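You operate a simulated robot arm through the tools that you are given. There is no shell and no other tool.

The job below is to be done with a simulated robot arm. You get a single attempt, and the scene is never put back.

JOB
Crimp the white can on the turntable at 27.0 mm.
Fine: set the grey dial; red switch off, turn the can under the head by the star knob, red switch on again, then push the lever down.

Only the result counts: the job must be done as asked and must still hold three seconds after the hand-in. Knocking over, shifting, dropping, spilling or breaking anything else fails it.

ROBOT AND FRAMES
A 7-joint arm with a two-finger gripper, fixed in place. Base frame: the origin is at the foot of the arm, x ahead of it, y to its left, z up; the work surface is at about z = 0. Readings come in mm, rad, newtons and seconds.
With the tool pointing down near the work surface it reaches from about 260 to 600 mm from the base axis. Its first joint turns from -2.496 to 2.496 rad. Payload 1.08 kg.
The TCP is the grasp point between the finger pads, 16 mm short of the fingertips. In the tool frame z runs along the fingers and y along their closing line. The gripper opens to 88 mm; its body begins 58 mm behind the TCP.
Orientation is that of the tool frame in the base frame, as [roll, pitch, yaw] about the fixed x, y, z axes, in that order (R = Rz(yaw) Ry(pitch) Rx(roll)). With the fingers straight down and closing along the base's y, the tool's x points along the base's -x, its y along +y and its z along -z.

CONTROLS
- The arm moves only by the tool send_rows. Its argument "moves" is a list of rows, each an object (a shift or turn left out is 0, a gripper value left out holds the last) with "slide": the shift along the tool's x, y, z in units of 250 mm (1.0 is 250 mm), a list of three; "rot": the turn, a rotation vector about the tool's x, y, z in units of 90 degrees (1.0 is 90 degrees), a list of three; "claw": the finger opening in mm, from 0 to 88. In form: [{"slide": [dx, dy, dz], "rot": [rx, ry, rz], "claw": claw}, ...]. A call has 1 to 20 rows; each row is the pose to reach, as a shift and turn from the pose commanded when the call began, along the tool's axes at that moment. A call with a number of a shift or a turn outside -1 to 1 is refused whole. A row lasts 0.2 s, in which the tool goes at most 50 mm and 0.15 rad; a call with a longer step from one row to the next is refused whole, and so is a gripper value outside its range. Where a pose cannot be reached the arm comes as near as it can. A force on the tool above 40 N (or 10 N above the force at the start of the call, whichever is more), or a blocked arm, ends the call early, and 0.2 s more pass. Each finger travels about 186.7 mm/s and halts on what it meets, pressing with about 20 N; the grip force reading is that of the motor and also rises with nothing between the fingers. The clock runs only during rows and for 0.2 s after the last one: add rows that repeat a pose to give the fingers time. It gives the time, the measured TCP pose, the force on the tool (base axes), the opening and the grip force at its end, in the units of the frame above (readings bear some noise), with the torque about the TCP (base axes, N m) and any sound that the robot's microphone picked up, and new pictures: "show" is both (left out), scene, wrist or none.
- Cameras (640 x 400 px; columns grow to the right, rows downward): "scene" is fixed at [220.9, -497.2, 802.9]; the picture's right is [0.97, -0.23, 0.00], its down [-0.20, -0.85, -0.49] and it looks along [0.11, 0.47, -0.87] (base axes); focal length 229 px, centre (320, 200). "wrist" rides on the gripper at [82, -8, -92] in the tool frame; the picture's right is [0.10, 0.99, 0.00], its down [-0.70, 0.07, -0.71] and it looks along [-0.71, 0.07, 0.70] (tool axes); focal length 256 px, centre (320, 200). There is no depth. A picture from a camera that has moved, and an enlarged one, comes with that camera's place and axes in the base frame and with its lens.
- close_up(camera, box): a new picture of the part [left, top, right, bottom] of that camera's present view, enlarged. No time passes.
- job_done(): hands the job in; it is judged then, once.

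Places have to be worked out from the pictures, the camera data and where the tool is seen. Open the gripper and draw the arm clear of the work before you hand the job in, unless the task says otherwise.

The tools are called after "Emit:" as a command line: name --argument value ..., lists and objects as JSON in quotes. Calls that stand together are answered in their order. send_rows: Moves the arm, as the interface text tells. Its arguments: {"type":"object","properties":{"moves":{"type":"array"},"show":{"type":"string","enum":["both","scene","wrist","none"]}},"required":["moves"]} The other tools are called the same way: close_up (camera, box) takes an enlarged picture of a part of a camera's view; job_done () hands the job in.

At the start:

```text
time: 0.0
eef_pos: [331.7, -43.8, 447.3]
tool_rot: [3.141, 0.0, -3.141]
ft_force: [0.1, 0.2, -0.2]
torque: [0.02, -0.01, -0.01]
gripper_width: 88.1
gripper_force: 0.1
```

scene: 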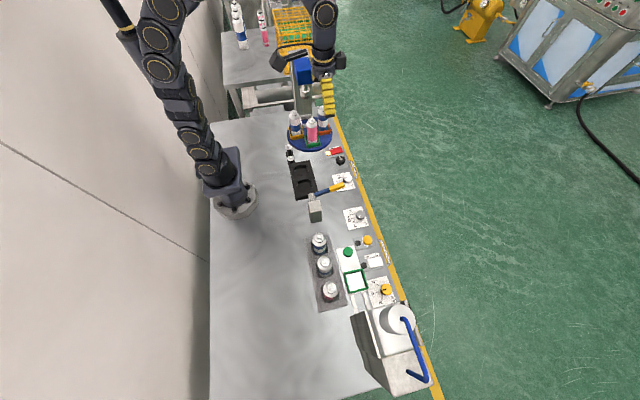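
wrist: 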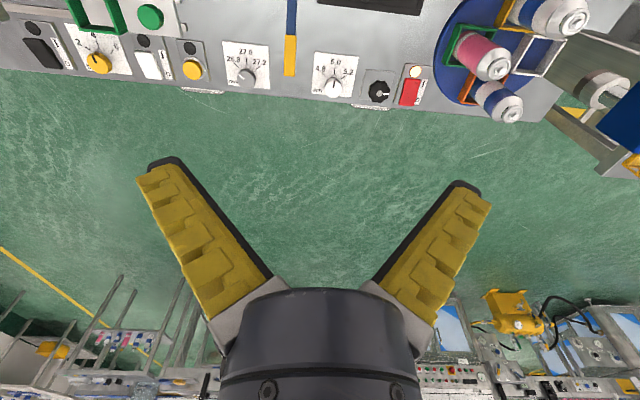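

I start by looking closely at the panel with both cameras before moving anything.

Emit:
close_up --camera "scene" --box '[270, 60, 390, 135]'

Emit:
close_up --camera "scene" --box '[280, 140, 400, 215]'

Emit:
close_up --camera "wrist" --box '[200, 0, 440, 150]'

Emit:
close_up --camera "wrist" --box '[400, 0, 640, 150]'

Emit:
close_up --camera "wrist" --box '[0, 0, 240, 150]'

```text
5.33 times, centred on (330, 98) of scene
camera zoom: at [220.9, -497.2, 802.9], right [0.97, -0.23, 0.0], down [-0.2, -0.85, -0.49], along [0.11, 0.47, -0.87], focal length 1221 px, centre (267, 747)
```

zoom: 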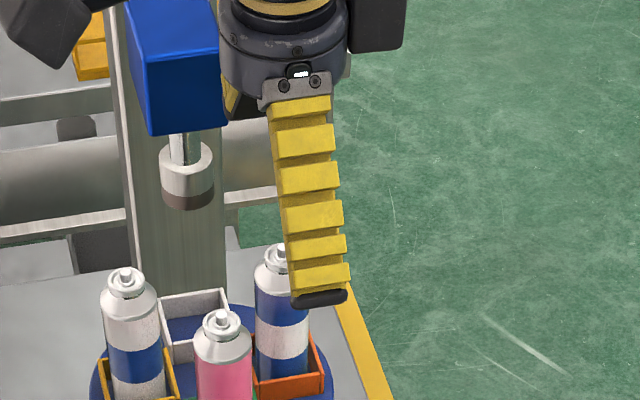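

```text
5.33 times, centred on (340, 178) of scene
camera zoom: at [220.9, -497.2, 802.9], right [0.97, -0.23, 0.0], down [-0.2, -0.85, -0.49], along [0.11, 0.47, -0.87], focal length 1221 px, centre (213, 320)
```

zoom: 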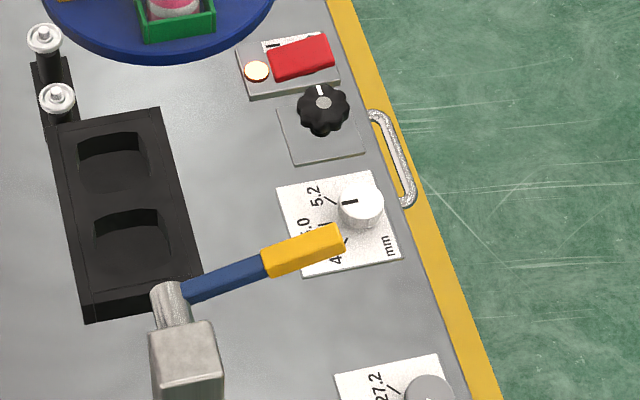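

```text
2.67 times, centred on (320, 75) of wrist
camera zoom: at [249.8, -52.4, 539.5], right [-0.1, 0.99, 0.0], down [0.7, 0.07, 0.71], along [0.71, 0.07, -0.7], focal length 683 px, centre (320, 533)
```

zoom: 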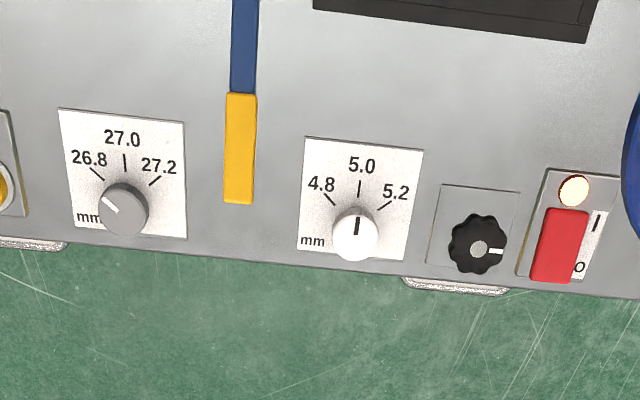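

```text
2.67 times, centred on (520, 75) of wrist
camera zoom: at [249.8, -52.4, 539.5], right [-0.1, 0.99, 0.0], down [0.7, 0.07, 0.71], along [0.71, 0.07, -0.7], focal length 683 px, centre (-213, 533)
```

zoom: 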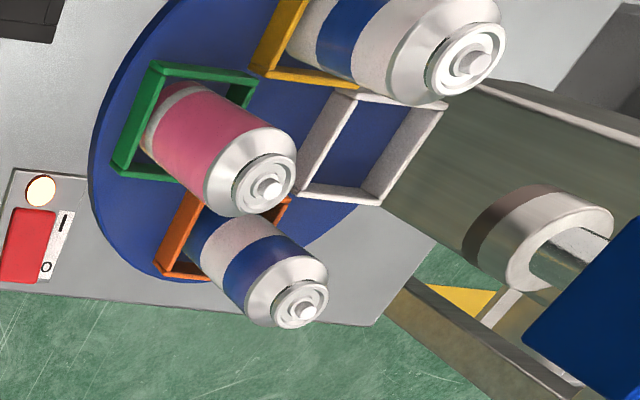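

```text
2.67 times, centred on (120, 75) of wrist
camera zoom: at [249.8, -52.4, 539.5], right [-0.1, 0.99, 0.0], down [0.7, 0.07, 0.71], along [0.71, 0.07, -0.7], focal length 683 px, centre (853, 533)
```

zoom: 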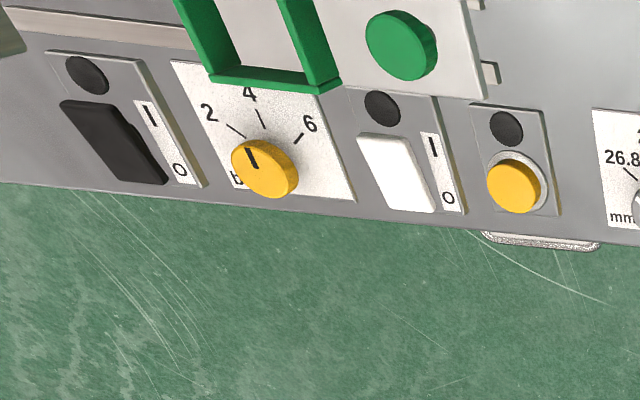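

The white (white–blue–white) can sits in the yellow nest on the −x side of the turntable. The head is at about (353, 339, 192), over the empty nest. The grey dial at about (455, −170) points to 26.8, so I move above it for a closer look.

Emit:
send_rows --moves '[{"slide": [-0.082, -0.084, 0.1447]}, {"slide": [-0.164, -0.168, 0.2894]}, {"slide": [-0.246, -0.252, 0.4341]}, {"slide": [-0.328, -0.336, 0.5788]}, {"slide": [-0.41, -0.42, 0.7235]}, {"slide": [-0.492, -0.504, 0.868]}]' --show "both"

```text
time: 1.4
eef_pos: [455.6, -169.9, 230.2]
tool_rot: [-3.141, 0.001, 3.141]
ft_force: [0.7, -0.7, -0.1]
torque: [-0.01, 0.01, -0.01]
gripper_width: 87.8
gripper_force: 0.1
camera wrist: at [373.0, -179.3, 322.5], right [-0.1, 0.99, 0.0], down [0.7, 0.07, 0.71], along [0.71, 0.07, -0.7], focal length 256 px, centre (320, 200)
```

scene: 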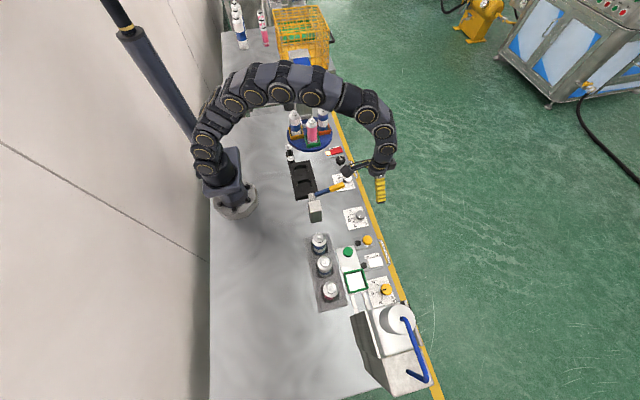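
wrist: 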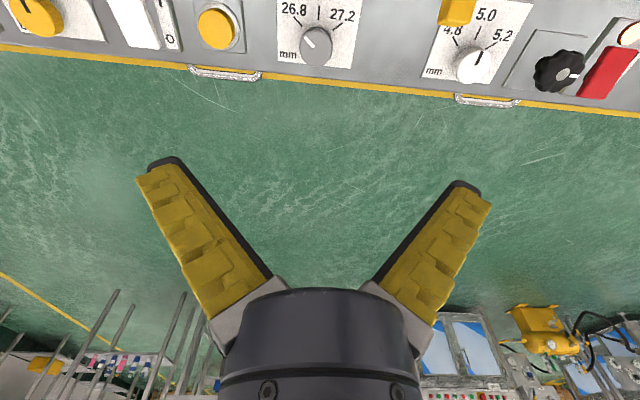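

The grey dial appears at about (448, −176) and its pointer is at 26.8. I go lower above it so it sits near the picture centre and I can judge its height and size.

Emit:
send_rows --moves '[{"slide": [0.01, -0.008, 0.16]}, {"slide": [0.02, -0.016, 0.32]}, {"slide": [0.03, -0.024, 0.48]}]' --show "both"

Emit:
close_up --camera "wrist" --box '[200, 40, 440, 190]'

Emit:
close_up --camera "scene" --box '[320, 170, 416, 230]'

```text
time: 2.2
eef_pos: [447.9, -176.7, 109.5]
tool_rot: [-3.141, -0.002, 3.141]
ft_force: [0.2, -0.4, -0.3]
torque: [-0.02, -0.05, -0.02]
gripper_width: 88.0
gripper_force: 0.1
camera wrist: at [365.2, -185.6, 201.4], right [-0.1, 0.99, 0.0], down [0.7, 0.07, 0.71], along [0.71, 0.07, -0.7], focal length 256 px, centre (320, 200)
```

scene: 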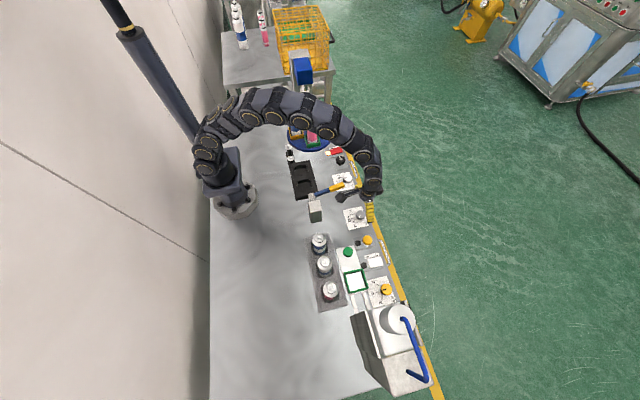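
wrist: 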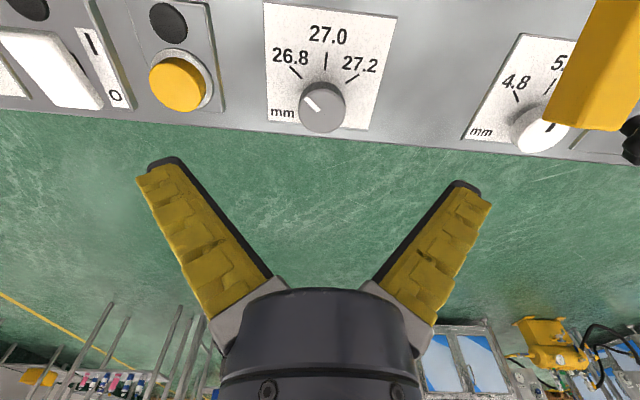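

```text
2.67 times, centred on (320, 115) of wrist
camera zoom: at [365.2, -185.6, 201.4], right [-0.1, 0.99, 0.0], down [0.7, 0.07, 0.71], along [0.71, 0.07, -0.7], focal length 683 px, centre (320, 427)
```

zoom: 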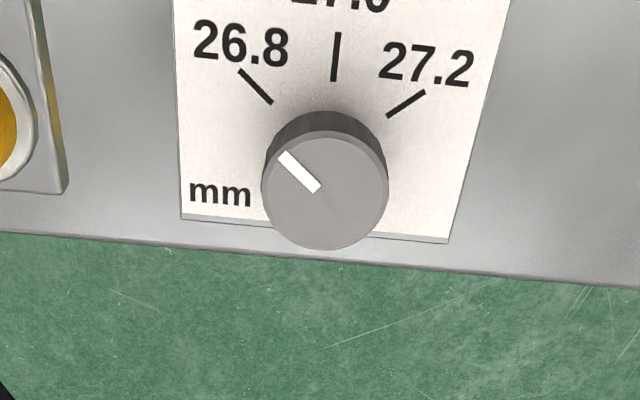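

```text
6.67 times, centred on (368, 200) of scene
camera zoom: at [220.9, -497.2, 802.9], right [0.97, -0.23, 0.0], down [-0.2, -0.85, -0.49], along [0.11, 0.47, -0.87], focal length 1526 px, centre (0, 200)
```

zoom: 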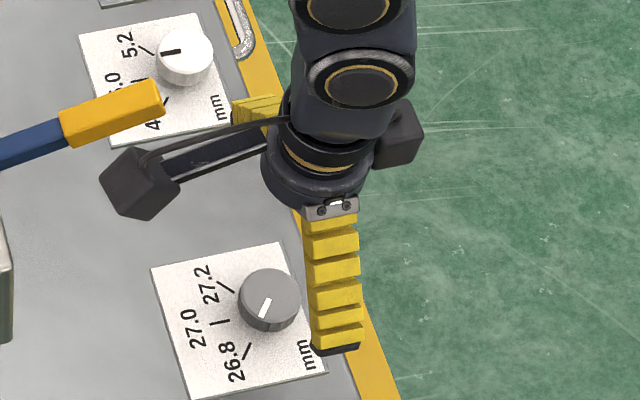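

The tick lines intersect at about (452, −175.6) with a 34 mm dial whose top is at z≈25. The pointer is 49° anticlockwise of the 27.0 tick. The lever tip is near (402, −85, 116), so I pre-turn the tool −49° to keep the camera away from it during the turn, and part-close the fingers.

Emit:
send_rows --moves '[{"slide": [-0.003, 0.0005, 0], "rot": [0, 0, -0.0907], "claw": 62}, {"slide": [-0.006, 0.001, 0], "rot": [0, 0, -0.1813], "claw": 62}, {"slide": [-0.009, 0.0015, 0], "rot": [0, 0, -0.272], "claw": 62}, {"slide": [-0.012, 0.002, 0], "rot": [0, 0, -0.3627], "claw": 62}, {"slide": [-0.015, 0.0025, 0], "rot": [0, 0, -0.4533], "claw": 62}, {"slide": [-0.0172, 0.003, 0], "rot": [0, 0, -0.544], "claw": 62}]' --show "both"

```text
time: 3.6
eef_pos: [452.6, -175.3, 110.6]
tool_rot: [3.141, 0.0, -2.285]
ft_force: [-0.2, -0.5, 1.2]
torque: [0.0, 0.01, -0.04]
gripper_width: 65.8
gripper_force: 2.8
camera wrist: at [404.0, -242.9, 202.1], right [-0.82, 0.57, 0.0], down [0.4, 0.58, 0.71], along [0.41, 0.58, -0.71], focal length 256 px, centre (320, 200)
```

scene: 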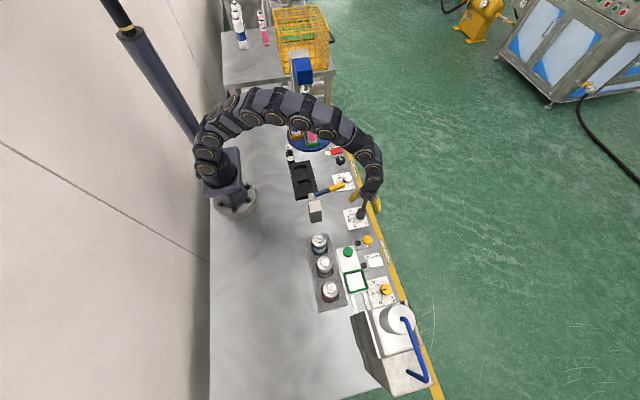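
wrist: 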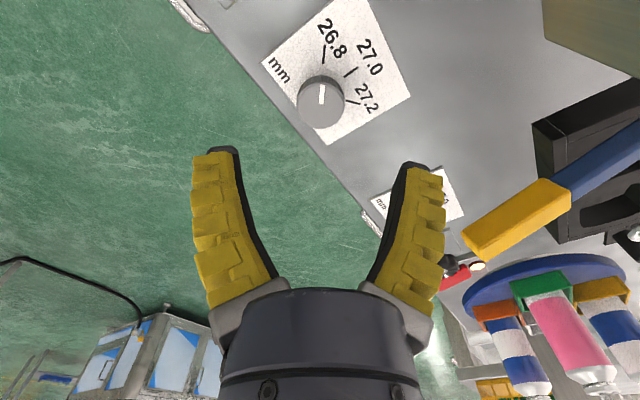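

The tool is at (452.6, −175.3) with yaw turned. I check its alignment above the dial before descending.

Emit:
close_up --camera "scene" --box '[320, 170, 416, 230]'

Emit:
close_up --camera "wrist" --box '[460, 200, 640, 312]'

```text
6.67 times, centred on (368, 200) of scene
camera zoom: at [220.9, -497.2, 802.9], right [0.97, -0.23, 0.0], down [-0.2, -0.85, -0.49], along [0.11, 0.47, -0.87], focal length 1526 px, centre (0, 200)
```

zoom: 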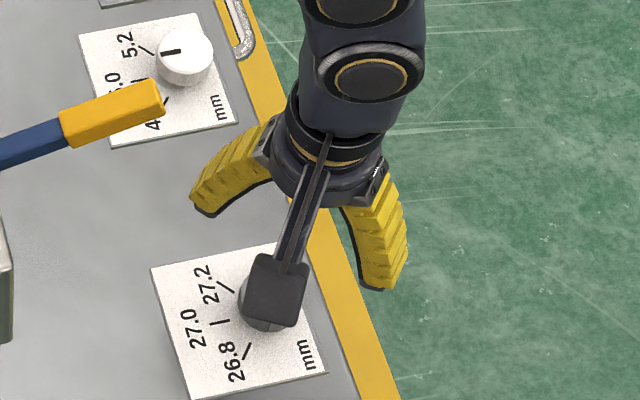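

```text
3.56 times, centred on (550, 256) of wrist
camera zoom: at [404.0, -242.9, 202.1], right [-0.82, 0.57, 0.0], down [0.4, 0.58, 0.71], along [0.41, 0.58, -0.71], focal length 910 px, centre (-498, 1)
```

zoom: 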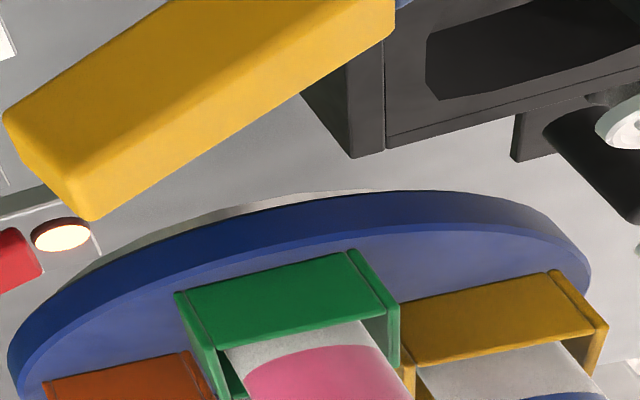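

Alignment looks right. I descend to z≈42 first and check.

Emit:
send_rows --moves '[{"slide": [0, 0, 0.09]}, {"slide": [0, 0, 0.18]}, {"slide": [0, 0, 0.272]}]' --show "both"

Emit:
close_up --camera "wrist" --box '[200, 80, 440, 230]'

Emit:
close_up --camera "scene" --box '[320, 170, 416, 230]'

```text
time: 4.4
eef_pos: [453.1, -174.5, 41.4]
tool_rot: [-3.14, 0.0, -2.287]
ft_force: [-0.1, 1.3, 0.7]
torque: [-0.02, 0.01, 0.0]
gripper_width: 65.8
gripper_force: 2.7
camera wrist: at [404.5, -242.8, 134.5], right [-0.82, 0.58, 0.0], down [0.41, 0.58, 0.71], along [0.41, 0.58, -0.71], focal length 256 px, centre (320, 200)
```

scene: 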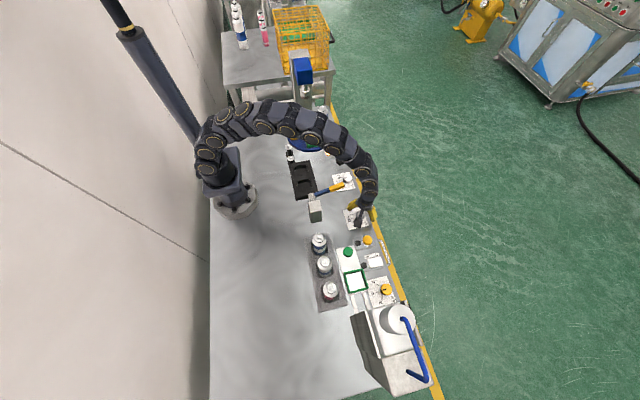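
wrist: 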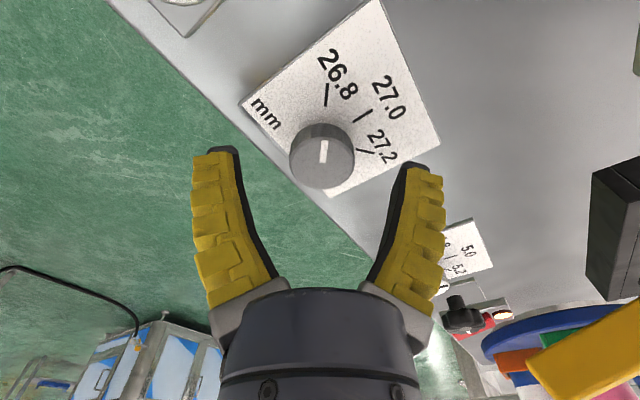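

```text
2.67 times, centred on (320, 155) of wrist
camera zoom: at [404.5, -242.8, 134.5], right [-0.82, 0.58, 0.0], down [0.41, 0.58, 0.71], along [0.41, 0.58, -0.71], focal length 683 px, centre (320, 320)
```

zoom: 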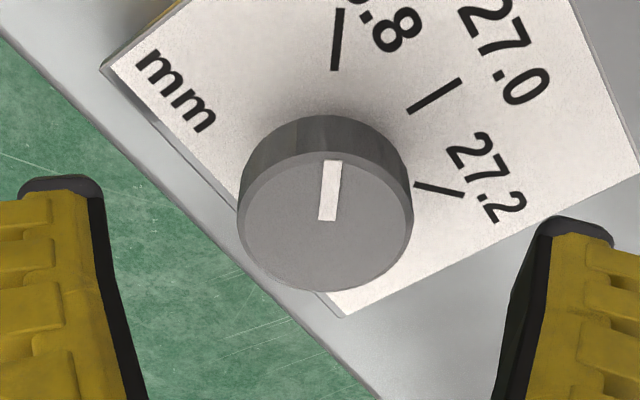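

```text
6.67 times, centred on (368, 200) of scene
camera zoom: at [220.9, -497.2, 802.9], right [0.97, -0.23, 0.0], down [-0.2, -0.85, -0.49], along [0.11, 0.47, -0.87], focal length 1526 px, centre (0, 200)
```

zoom: 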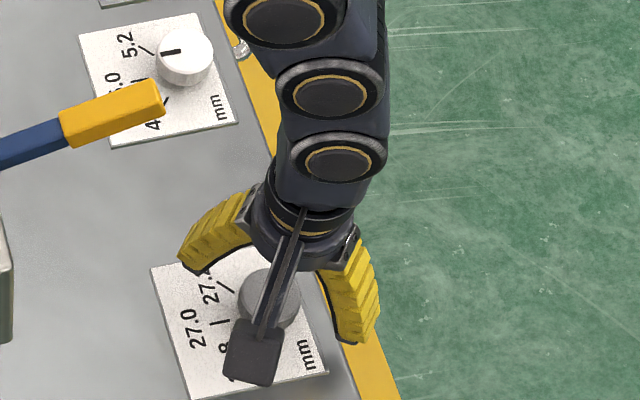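

The dial lies between the fingers with its axis within about 1 mm of the TCP. I descend to z≈23 and close on it.

Emit:
send_rows --moves '[{"slide": [0, 0, 0.04]}, {"slide": [0, 0, 0.073]}, {"slide": [0, 0, 0.073], "claw": 15}, {"slide": [0, 0, 0.073], "claw": 15}, {"slide": [0, 0, 0.073], "claw": 15}]' --show "both"

Emit:
close_up --camera "wrist" --box '[200, 80, 440, 230]'

```text
time: 5.6
eef_pos: [451.8, -174.5, 24.2]
tool_rot: [3.141, 0.0, -2.286]
ft_force: [-7.2, 2.6, 13.7]
torque: [0.04, 0.12, -0.01]
gripper_width: 26.5
gripper_force: 22.0
camera wrist: at [403.8, -242.3, 117.1], right [-0.82, 0.58, 0.0], down [0.41, 0.58, 0.71], along [0.41, 0.58, -0.7], focal length 256 px, centre (320, 200)
```

scene: 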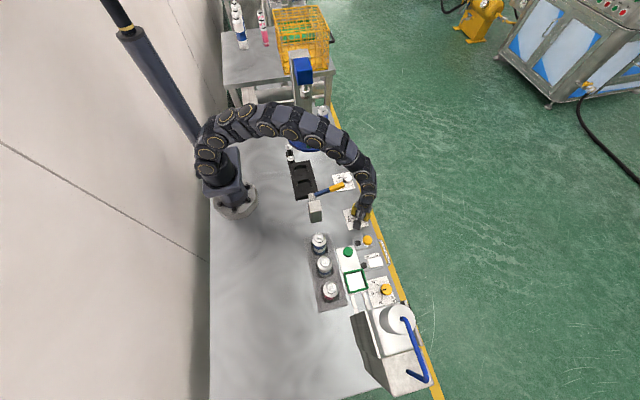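
wrist: 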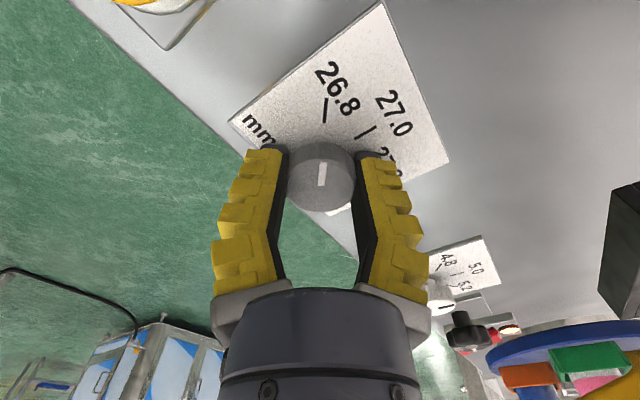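

```text
2.67 times, centred on (320, 155) of wrist
camera zoom: at [403.8, -242.3, 117.1], right [-0.82, 0.58, 0.0], down [0.41, 0.58, 0.71], along [0.41, 0.58, -0.7], focal length 683 px, centre (320, 320)
```

zoom: 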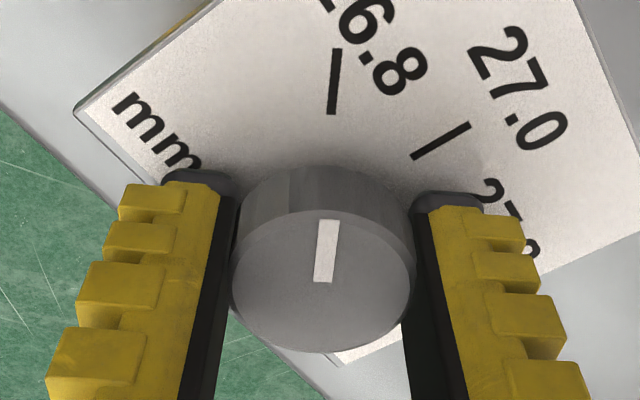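

The dial is gripped (22 N). I now turn it +49° clockwise, easing up 1 mm to relieve the vertical press.

Emit:
send_rows --moves '[{"slide": [0, 0, -0.004], "rot": [0, 0, 0.0], "claw": 15}, {"slide": [0, 0, -0.004], "rot": [0, 0, 0.09], "claw": 15}, {"slide": [0, 0, -0.004], "rot": [0, 0, 0.18], "claw": 15}, {"slide": [0, 0, -0.004], "rot": [0, 0, 0.27], "claw": 15}, {"slide": [0, 0, -0.004], "rot": [0, 0, 0.36], "claw": 15}, {"slide": [0, 0, -0.004], "rot": [0, 0, 0.45], "claw": 15}, {"slide": [0, 0, -0.004], "rot": [0, 0, 0.54], "claw": 15}, {"slide": [0, 0, -0.004], "rot": [0, 0, 0.544], "claw": 15}]' --show "both"

Emit:
close_up --camera "wrist" --box '[200, 80, 440, 230]'

```text
time: 7.4
eef_pos: [451.6, -175.4, 24.4]
tool_rot: [3.141, -0.002, 3.14]
ft_force: [-2.2, -1.2, 4.7]
torque: [0.01, 0.16, -0.01]
gripper_width: 26.1
gripper_force: 22.1
camera wrist: at [369.5, -183.8, 117.3], right [-0.1, 0.99, 0.0], down [0.7, 0.07, 0.71], along [0.71, 0.07, -0.7], focal length 256 px, centre (320, 200)
```

scene: 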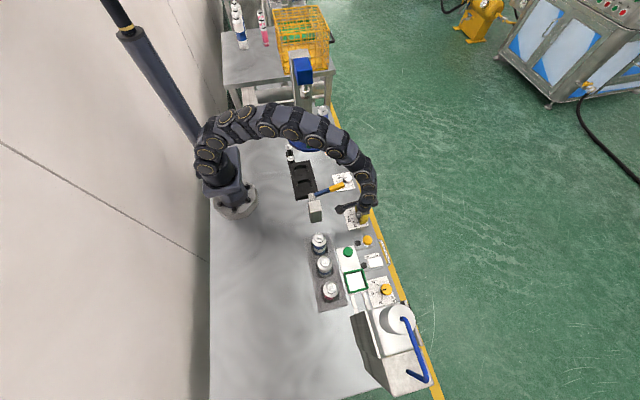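
wrist: 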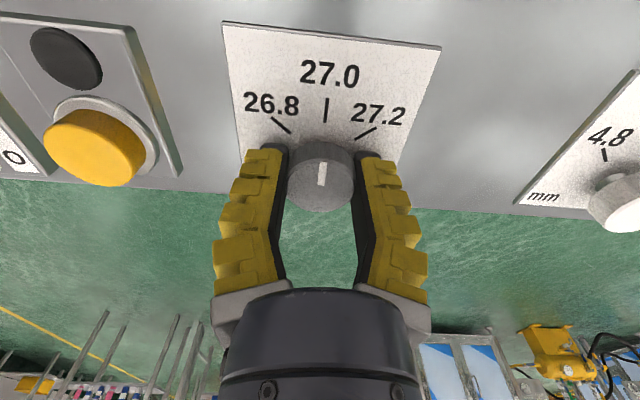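

```text
2.67 times, centred on (320, 155) of wrist
camera zoom: at [369.5, -183.8, 117.3], right [-0.1, 0.99, 0.0], down [0.7, 0.07, 0.71], along [0.71, 0.07, -0.7], focal length 683 px, centre (320, 320)
```

zoom: 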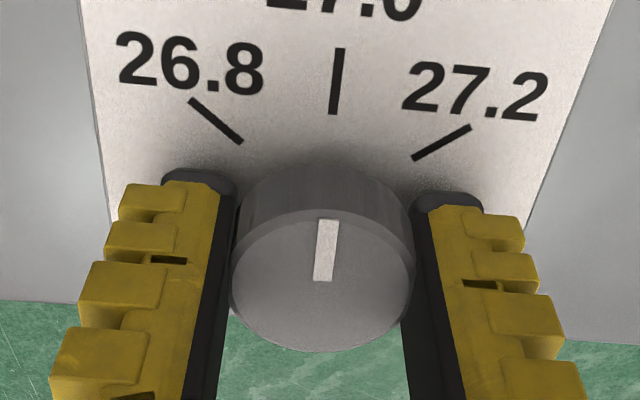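

The pointer now lines up with the 27.0 tick within about 1°. I release the dial, rise and re-check it.

Emit:
send_rows --moves '[{"slide": [0, 0, -0.004], "claw": 62}, {"slide": [0, 0, -0.004], "claw": 62}, {"slide": [0, 0, -0.15], "claw": 62}, {"slide": [0, 0, -0.3], "claw": 62}, {"slide": [0, 0, -0.36], "claw": 62}]' --show "both"

Emit:
close_up --camera "wrist" --box '[240, 20, 400, 120]'

Emit:
close_up --camera "scene" --box '[320, 170, 416, 230]'

```text
time: 8.6
eef_pos: [452.3, -175.1, 114.1]
tool_rot: [-3.141, 0.001, 3.14]
ft_force: [0.2, 1.2, -0.4]
torque: [0.0, 0.0, 0.02]
gripper_width: 65.8
gripper_force: 2.6
camera wrist: at [369.3, -184.4, 206.7], right [-0.1, 0.99, 0.0], down [0.7, 0.07, 0.71], along [0.71, 0.07, -0.71], focal length 256 px, centre (320, 200)
```

scene: 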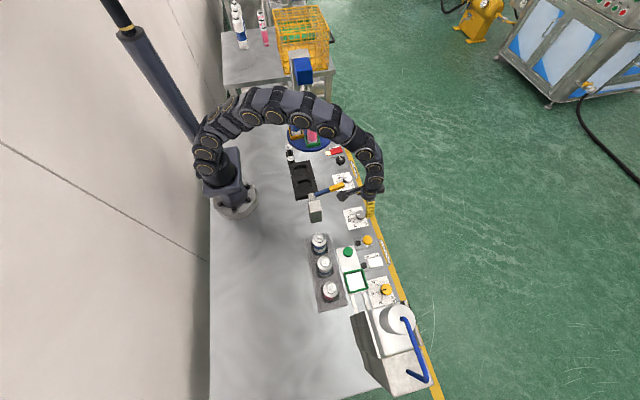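
wrist: 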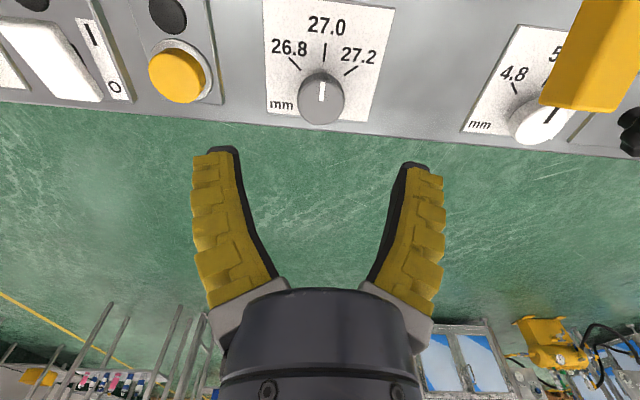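

```text
4.00 times, centred on (320, 70) of wrist
camera zoom: at [369.3, -184.4, 206.7], right [-0.1, 0.99, 0.0], down [0.7, 0.07, 0.71], along [0.71, 0.07, -0.71], focal length 1024 px, centre (320, 720)
```

zoom: 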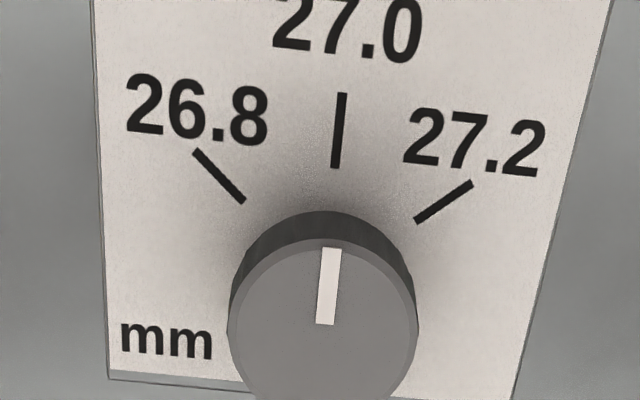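

```text
6.67 times, centred on (368, 200) of scene
camera zoom: at [220.9, -497.2, 802.9], right [0.97, -0.23, 0.0], down [-0.2, -0.85, -0.49], along [0.11, 0.47, -0.87], focal length 1526 px, centre (0, 200)
```

zoom: 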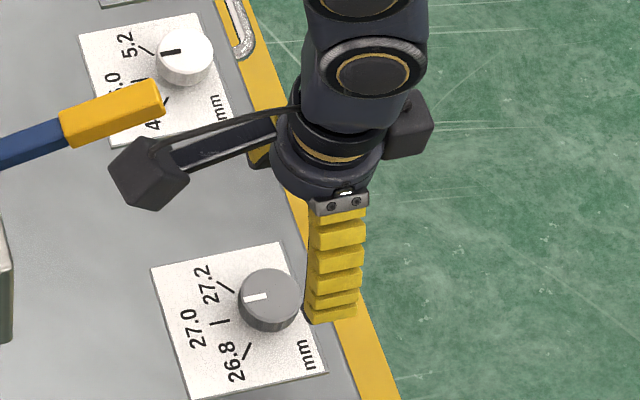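

The dial holds at 27.0. Next I rise to clear height and travel over to the red switch and star knob for a close look.

Emit:
send_rows --moves '[{"slide": [0, 0, -0.16]}, {"slide": [0, 0, -0.32]}, {"slide": [0, 0, -0.464]}, {"slide": [0.01, 0.19, -0.464]}, {"slide": [0.02, 0.38, -0.464]}, {"slide": [0.03, 0.57, -0.464]}, {"slide": [0.04, 0.76, -0.464]}, {"slide": [0.05, 0.95, -0.464]}]' --show "both"

Emit:
close_up --camera "wrist" --box '[260, 0, 480, 138]'

Emit:
close_up --camera "scene" --box '[270, 90, 382, 160]'

```text
time: 10.4
eef_pos: [439.4, 63.3, 231.3]
tool_rot: [-3.14, 0.003, 3.14]
ft_force: [-0.6, 0.1, 0.7]
torque: [0.02, 0.01, 0.0]
gripper_width: 65.7
gripper_force: 2.9
camera wrist: at [357.0, 53.3, 324.2], right [-0.1, 0.99, 0.0], down [0.7, 0.07, 0.71], along [0.71, 0.07, -0.7], focal length 256 px, centre (320, 200)
```

scene: 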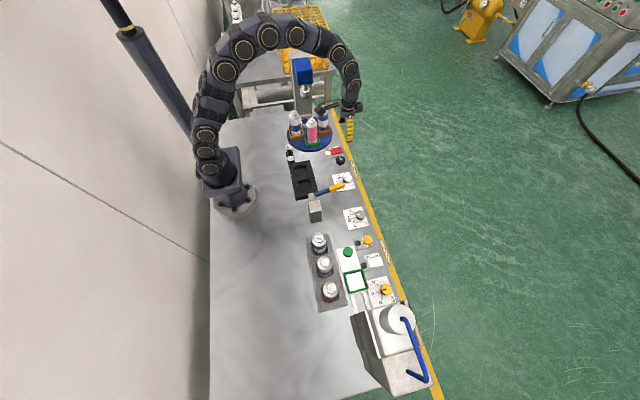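
wrist: 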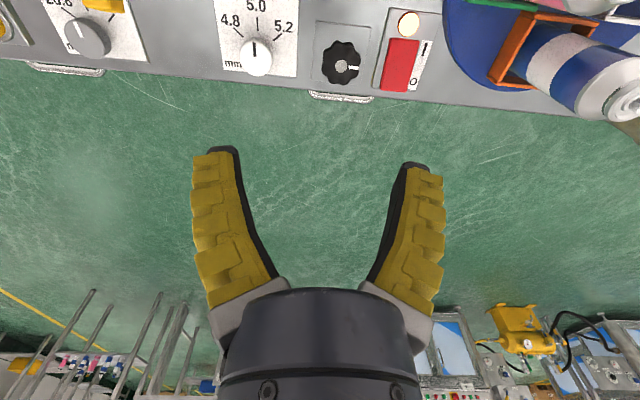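

```text
2.90 times, centred on (370, 69) of wrist
camera zoom: at [357.0, 53.3, 324.2], right [-0.1, 0.99, 0.0], down [0.7, 0.07, 0.71], along [0.71, 0.07, -0.7], focal length 742 px, centre (175, 580)
```

zoom: 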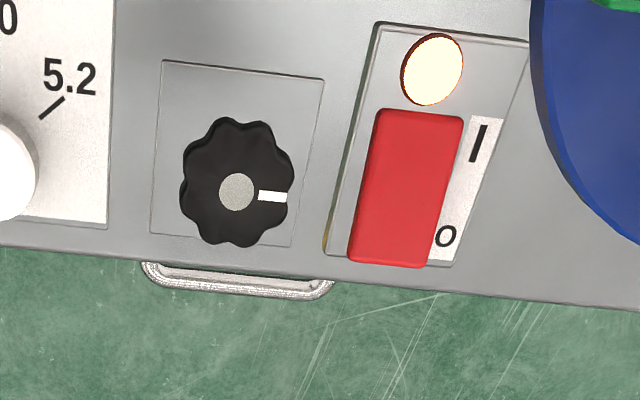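

```text
5.71 times, centred on (326, 125) of scene
camera zoom: at [220.9, -497.2, 802.9], right [0.97, -0.23, 0.0], down [-0.2, -0.85, -0.49], along [0.11, 0.47, -0.87], focal length 1308 px, centre (286, 629)
```

zoom: 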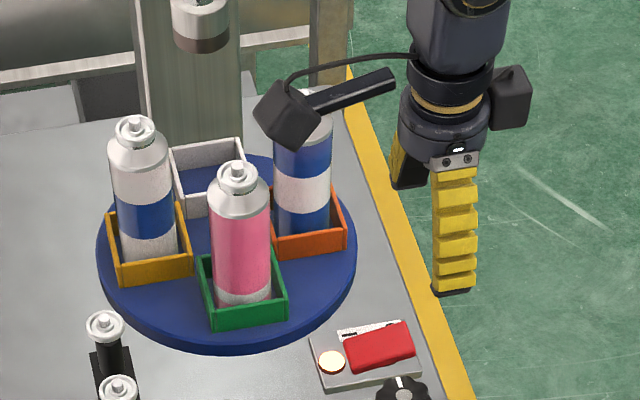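

The yellow nest's can is confirmed as white with a blue band, and the orange nest holds a blue can. The red switch is on (lamp lit), with its O end near (465, 152). I close the fingers and move above the O end.

Emit:
send_rows --moves '[{"slide": [-0.03, 0.12, 0.1], "claw": 0}, {"slide": [-0.06, 0.24, 0.2], "claw": 0}, {"slide": [-0.0904, 0.355, 0.3], "claw": 0}, {"slide": [-0.0904, 0.355, 0.42], "claw": 0}, {"slide": [-0.0904, 0.355, 0.524], "claw": 0}]' --show "both"

Emit:
close_up --camera "wrist" --box '[220, 20, 420, 145]'

Emit:
close_up --camera "scene" --box '[290, 115, 386, 175]'

```text
time: 11.6
eef_pos: [462.5, 151.6, 99.6]
tool_rot: [-3.141, 0.0, 3.141]
ft_force: [0.2, 0.9, 0.0]
torque: [0.02, 0.0, -0.01]
gripper_width: 0.0
gripper_force: 20.0
camera wrist: at [380.0, 142.6, 192.3], right [-0.1, 0.99, 0.0], down [0.7, 0.07, 0.71], along [0.71, 0.07, -0.7], focal length 256 px, centre (320, 200)
```

scene: 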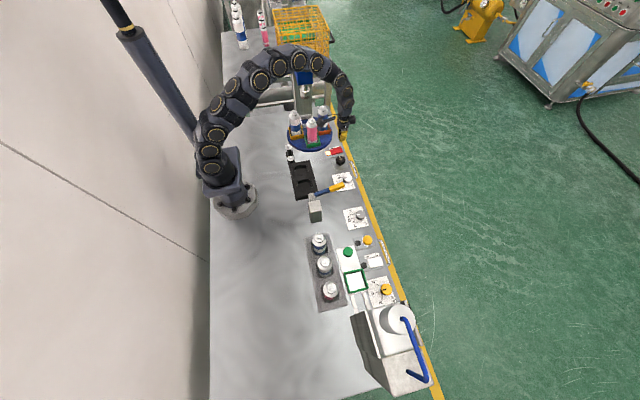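
wrist: 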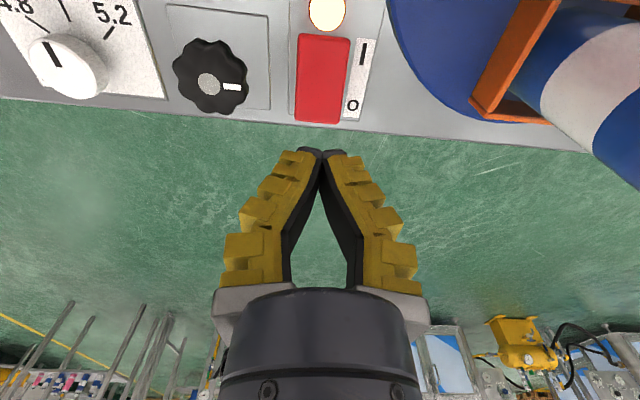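

```text
3.20 times, centred on (320, 82) of wrist
camera zoom: at [380.0, 142.6, 192.3], right [-0.1, 0.99, 0.0], down [0.7, 0.07, 0.71], along [0.71, 0.07, -0.7], focal length 819 px, centre (320, 576)
```

zoom: 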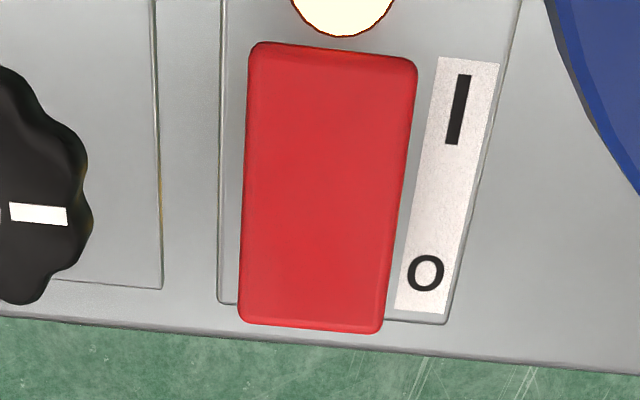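

```text
6.67 times, centred on (338, 145) of scene
camera zoom: at [220.9, -497.2, 802.9], right [0.97, -0.23, 0.0], down [-0.2, -0.85, -0.49], along [0.11, 0.47, -0.87], focal length 1526 px, centre (200, 567)
```

zoom: 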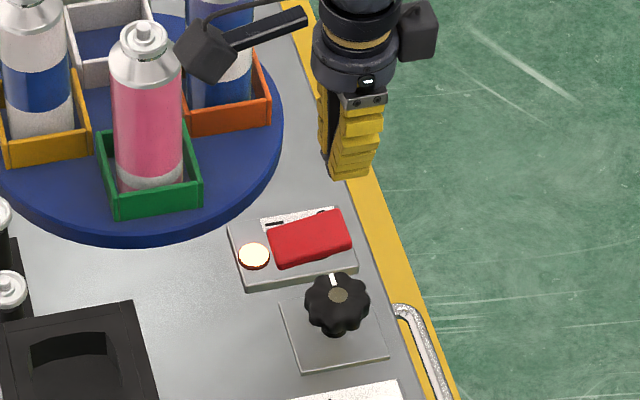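

The O end of the rocker is at about (470, 150) and stands roughly 22–26 mm high. I descend the closed fingertips onto it at x≈461, slowly near contact.

Emit:
send_rows --moves '[{"slide": [0.004, -0.008, 0.11], "claw": 0}, {"slide": [0.004, -0.008, 0.206], "claw": 0}, {"slide": [0.004, -0.008, 0.216], "claw": 0}, {"slide": [0.004, -0.008, 0.226], "claw": 0}, {"slide": [0.004, -0.008, 0.236], "claw": 0}, {"slide": [0.004, -0.008, 0.246], "claw": 0}, {"slide": [0.004, -0.008, 0.256], "claw": 0}]' --show "both"

Emit:
close_up --camera "wrist" --box '[220, 60, 420, 185]'

Emit:
close_up --camera "scene" --box '[290, 115, 386, 175]'

```text
time: 13.2
eef_pos: [462.8, 150.2, 37.1]
tool_rot: [-3.14, 0.003, -3.14]
ft_force: [-2.3, -0.4, 17.9]
torque: [-0.04, 0.18, 0.02]
gripper_width: 6.1
gripper_force: 22.2
camera wrist: at [379.3, 140.9, 129.2], right [-0.1, 0.99, 0.0], down [0.7, 0.07, 0.71], along [0.71, 0.07, -0.7], focal length 256 px, centre (320, 200)
```

scene: 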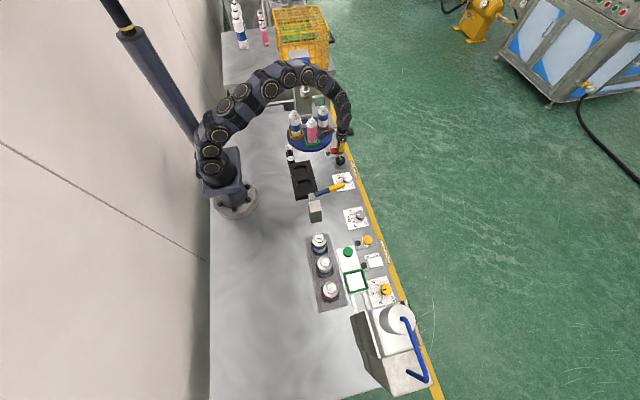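
wrist: 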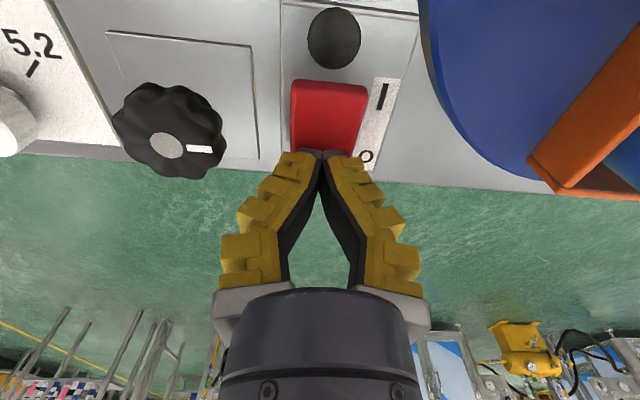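

```text
3.20 times, centred on (320, 122) of wrist
camera zoom: at [379.3, 140.9, 129.2], right [-0.1, 0.99, 0.0], down [0.7, 0.07, 0.71], along [0.71, 0.07, -0.7], focal length 819 px, centre (320, 448)
```

zoom: 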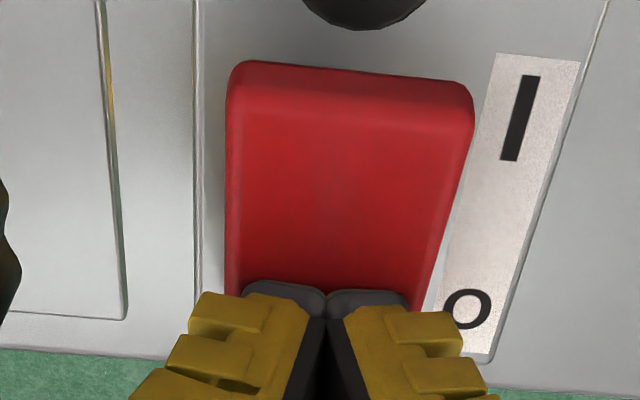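

```text
6.67 times, centred on (338, 145) of scene
camera zoom: at [220.9, -497.2, 802.9], right [0.97, -0.23, 0.0], down [-0.2, -0.85, -0.49], along [0.11, 0.47, -0.87], focal length 1526 px, centre (200, 567)
```

zoom: 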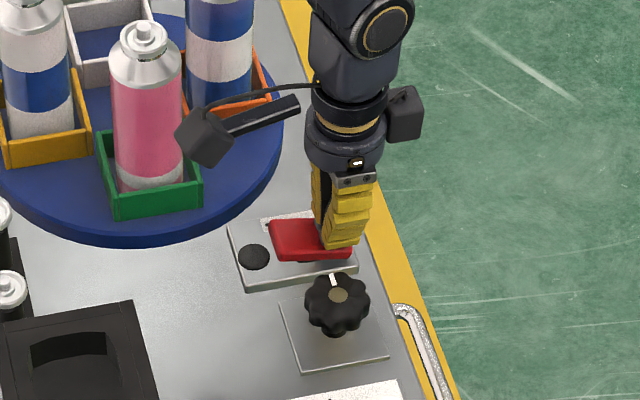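

The lamp is out and the rocker is tipped to O, so the switch is off. I rise, move over the star knob at about (445, 86, top z≈43), open to 70 mm and pre-turn −45°.

Emit:
send_rows --moves '[{"slide": [0, 0, -0.1], "claw": 0}, {"slide": [0, 0, -0.28], "claw": 0}, {"slide": [0, 0, -0.38], "claw": 70}, {"slide": [0.012, -0.043, -0.38], "rot": [0, 0, -0.085], "claw": 70}, {"slide": [0.024, -0.086, -0.38], "rot": [0, 0, -0.17], "claw": 70}, {"slide": [0.036, -0.129, -0.38], "rot": [0, 0, -0.255], "claw": 70}, {"slide": [0.048, -0.172, -0.38], "rot": [0, 0, -0.34], "claw": 70}, {"slide": [0.06, -0.215, -0.38], "rot": [0, 0, -0.425], "claw": 70}, {"slide": [0.0712, -0.2568, -0.38], "rot": [0, 0, -0.5], "claw": 70}]' --show "both"

Emit:
close_up --camera "wrist" --box '[200, 40, 440, 190]'

Emit:
close_up --camera "scene" --box '[290, 115, 386, 175]'

```text
time: 15.2
eef_pos: [441.8, 86.0, 131.4]
tool_rot: [-3.141, 0.001, -2.354]
ft_force: [1.0, 0.9, -0.6]
torque: [-0.03, 0.0, -0.02]
gripper_width: 73.1
gripper_force: 2.3
camera wrist: at [391.1, 21.1, 223.4], right [-0.78, 0.63, 0.0], down [0.44, 0.55, 0.71], along [0.45, 0.55, -0.7], focal length 256 px, centre (320, 200)
```

scene: 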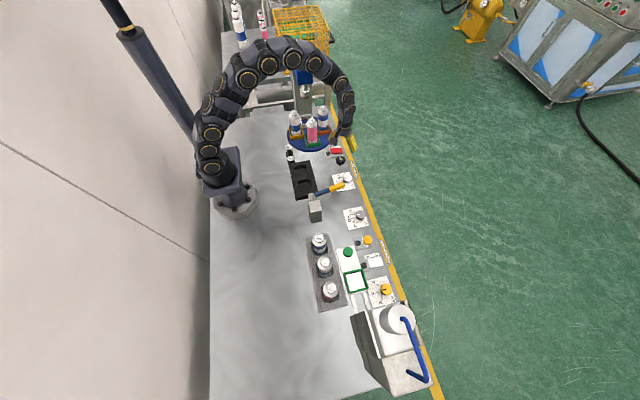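
wrist: 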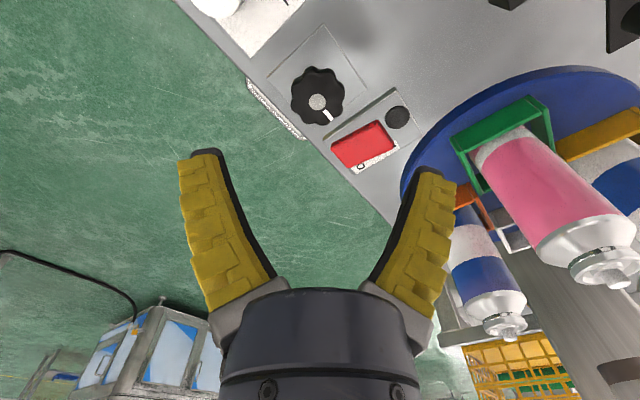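

```text
2.67 times, centred on (320, 115) of wrist
camera zoom: at [391.1, 21.1, 223.4], right [-0.78, 0.63, 0.0], down [0.44, 0.55, 0.71], along [0.45, 0.55, -0.7], focal length 683 px, centre (320, 427)
```

zoom: 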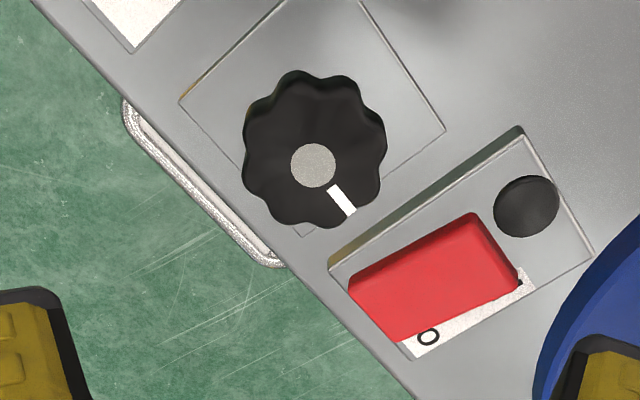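

```text
6.67 times, centred on (338, 145) of scene
camera zoom: at [220.9, -497.2, 802.9], right [0.97, -0.23, 0.0], down [-0.2, -0.85, -0.49], along [0.11, 0.47, -0.87], focal length 1526 px, centre (200, 567)
```

zoom: 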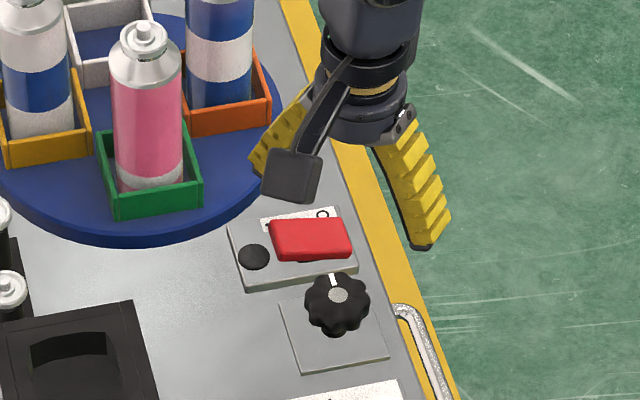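

The switch stays off. The knob axis is at about (445.5, 84.5) with its top near z≈40. I descend with a small lateral correction to z≈66 and check the straddle.

Emit:
send_rows --moves '[{"slide": [-0.003, -0.003, 0.13], "claw": 66}, {"slide": [-0.006, -0.006, 0.26], "claw": 66}]' --show "both"

Emit:
close_up --camera "wrist" --box '[200, 60, 440, 210]'

Emit:
close_up --camera "scene" --box '[290, 115, 386, 175]'

```text
time: 15.8
eef_pos: [446.3, 85.8, 65.6]
tool_rot: [-3.138, 0.001, -2.354]
ft_force: [0.3, -0.6, 0.2]
torque: [0.0, 0.02, 0.01]
gripper_width: 69.5
gripper_force: 2.0
camera wrist: at [393.9, 20.8, 158.2], right [-0.78, 0.63, 0.0], down [0.44, 0.55, 0.71], along [0.45, 0.55, -0.7], focal length 256 px, centre (320, 200)
```

scene: 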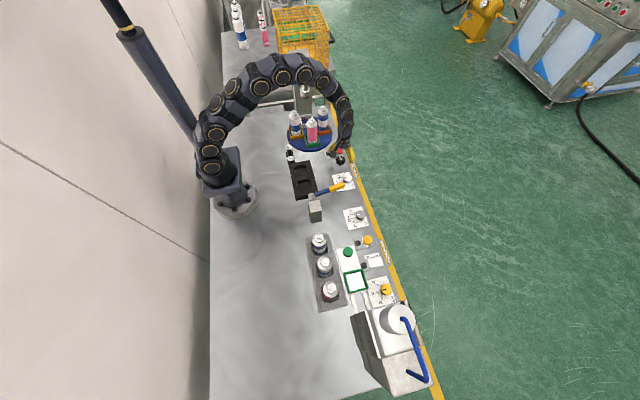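
wrist: 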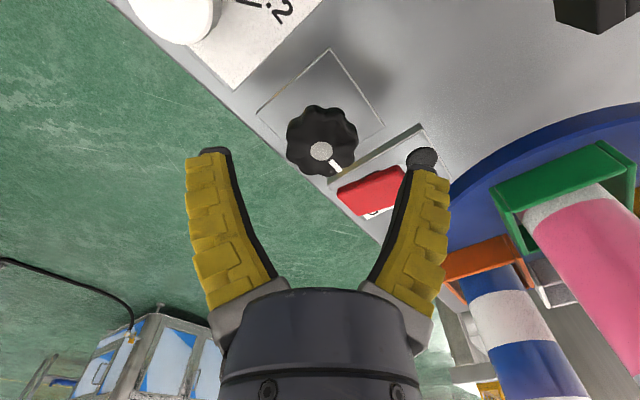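

```text
2.67 times, centred on (320, 135) of wrist
camera zoom: at [393.9, 20.8, 158.2], right [-0.78, 0.63, 0.0], down [0.44, 0.55, 0.71], along [0.45, 0.55, -0.7], focal length 683 px, centre (320, 373)
```

zoom: 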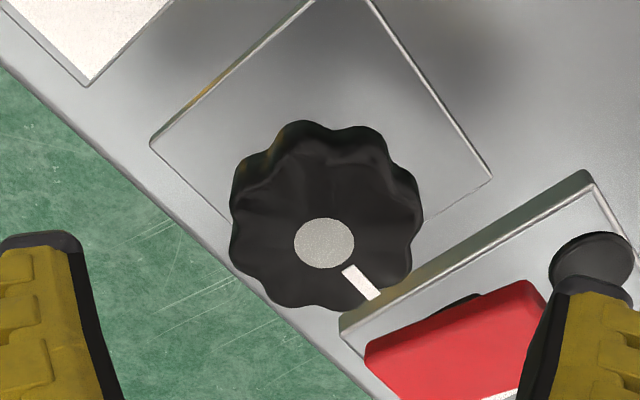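

```text
6.67 times, centred on (338, 145) of scene
camera zoom: at [220.9, -497.2, 802.9], right [0.97, -0.23, 0.0], down [-0.2, -0.85, -0.49], along [0.11, 0.47, -0.87], focal length 1526 px, centre (200, 567)
```

zoom: 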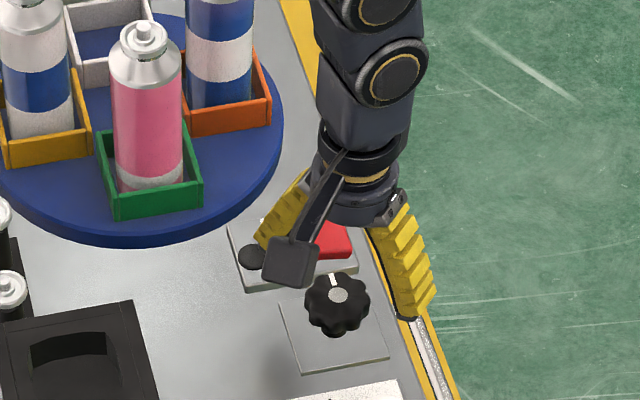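

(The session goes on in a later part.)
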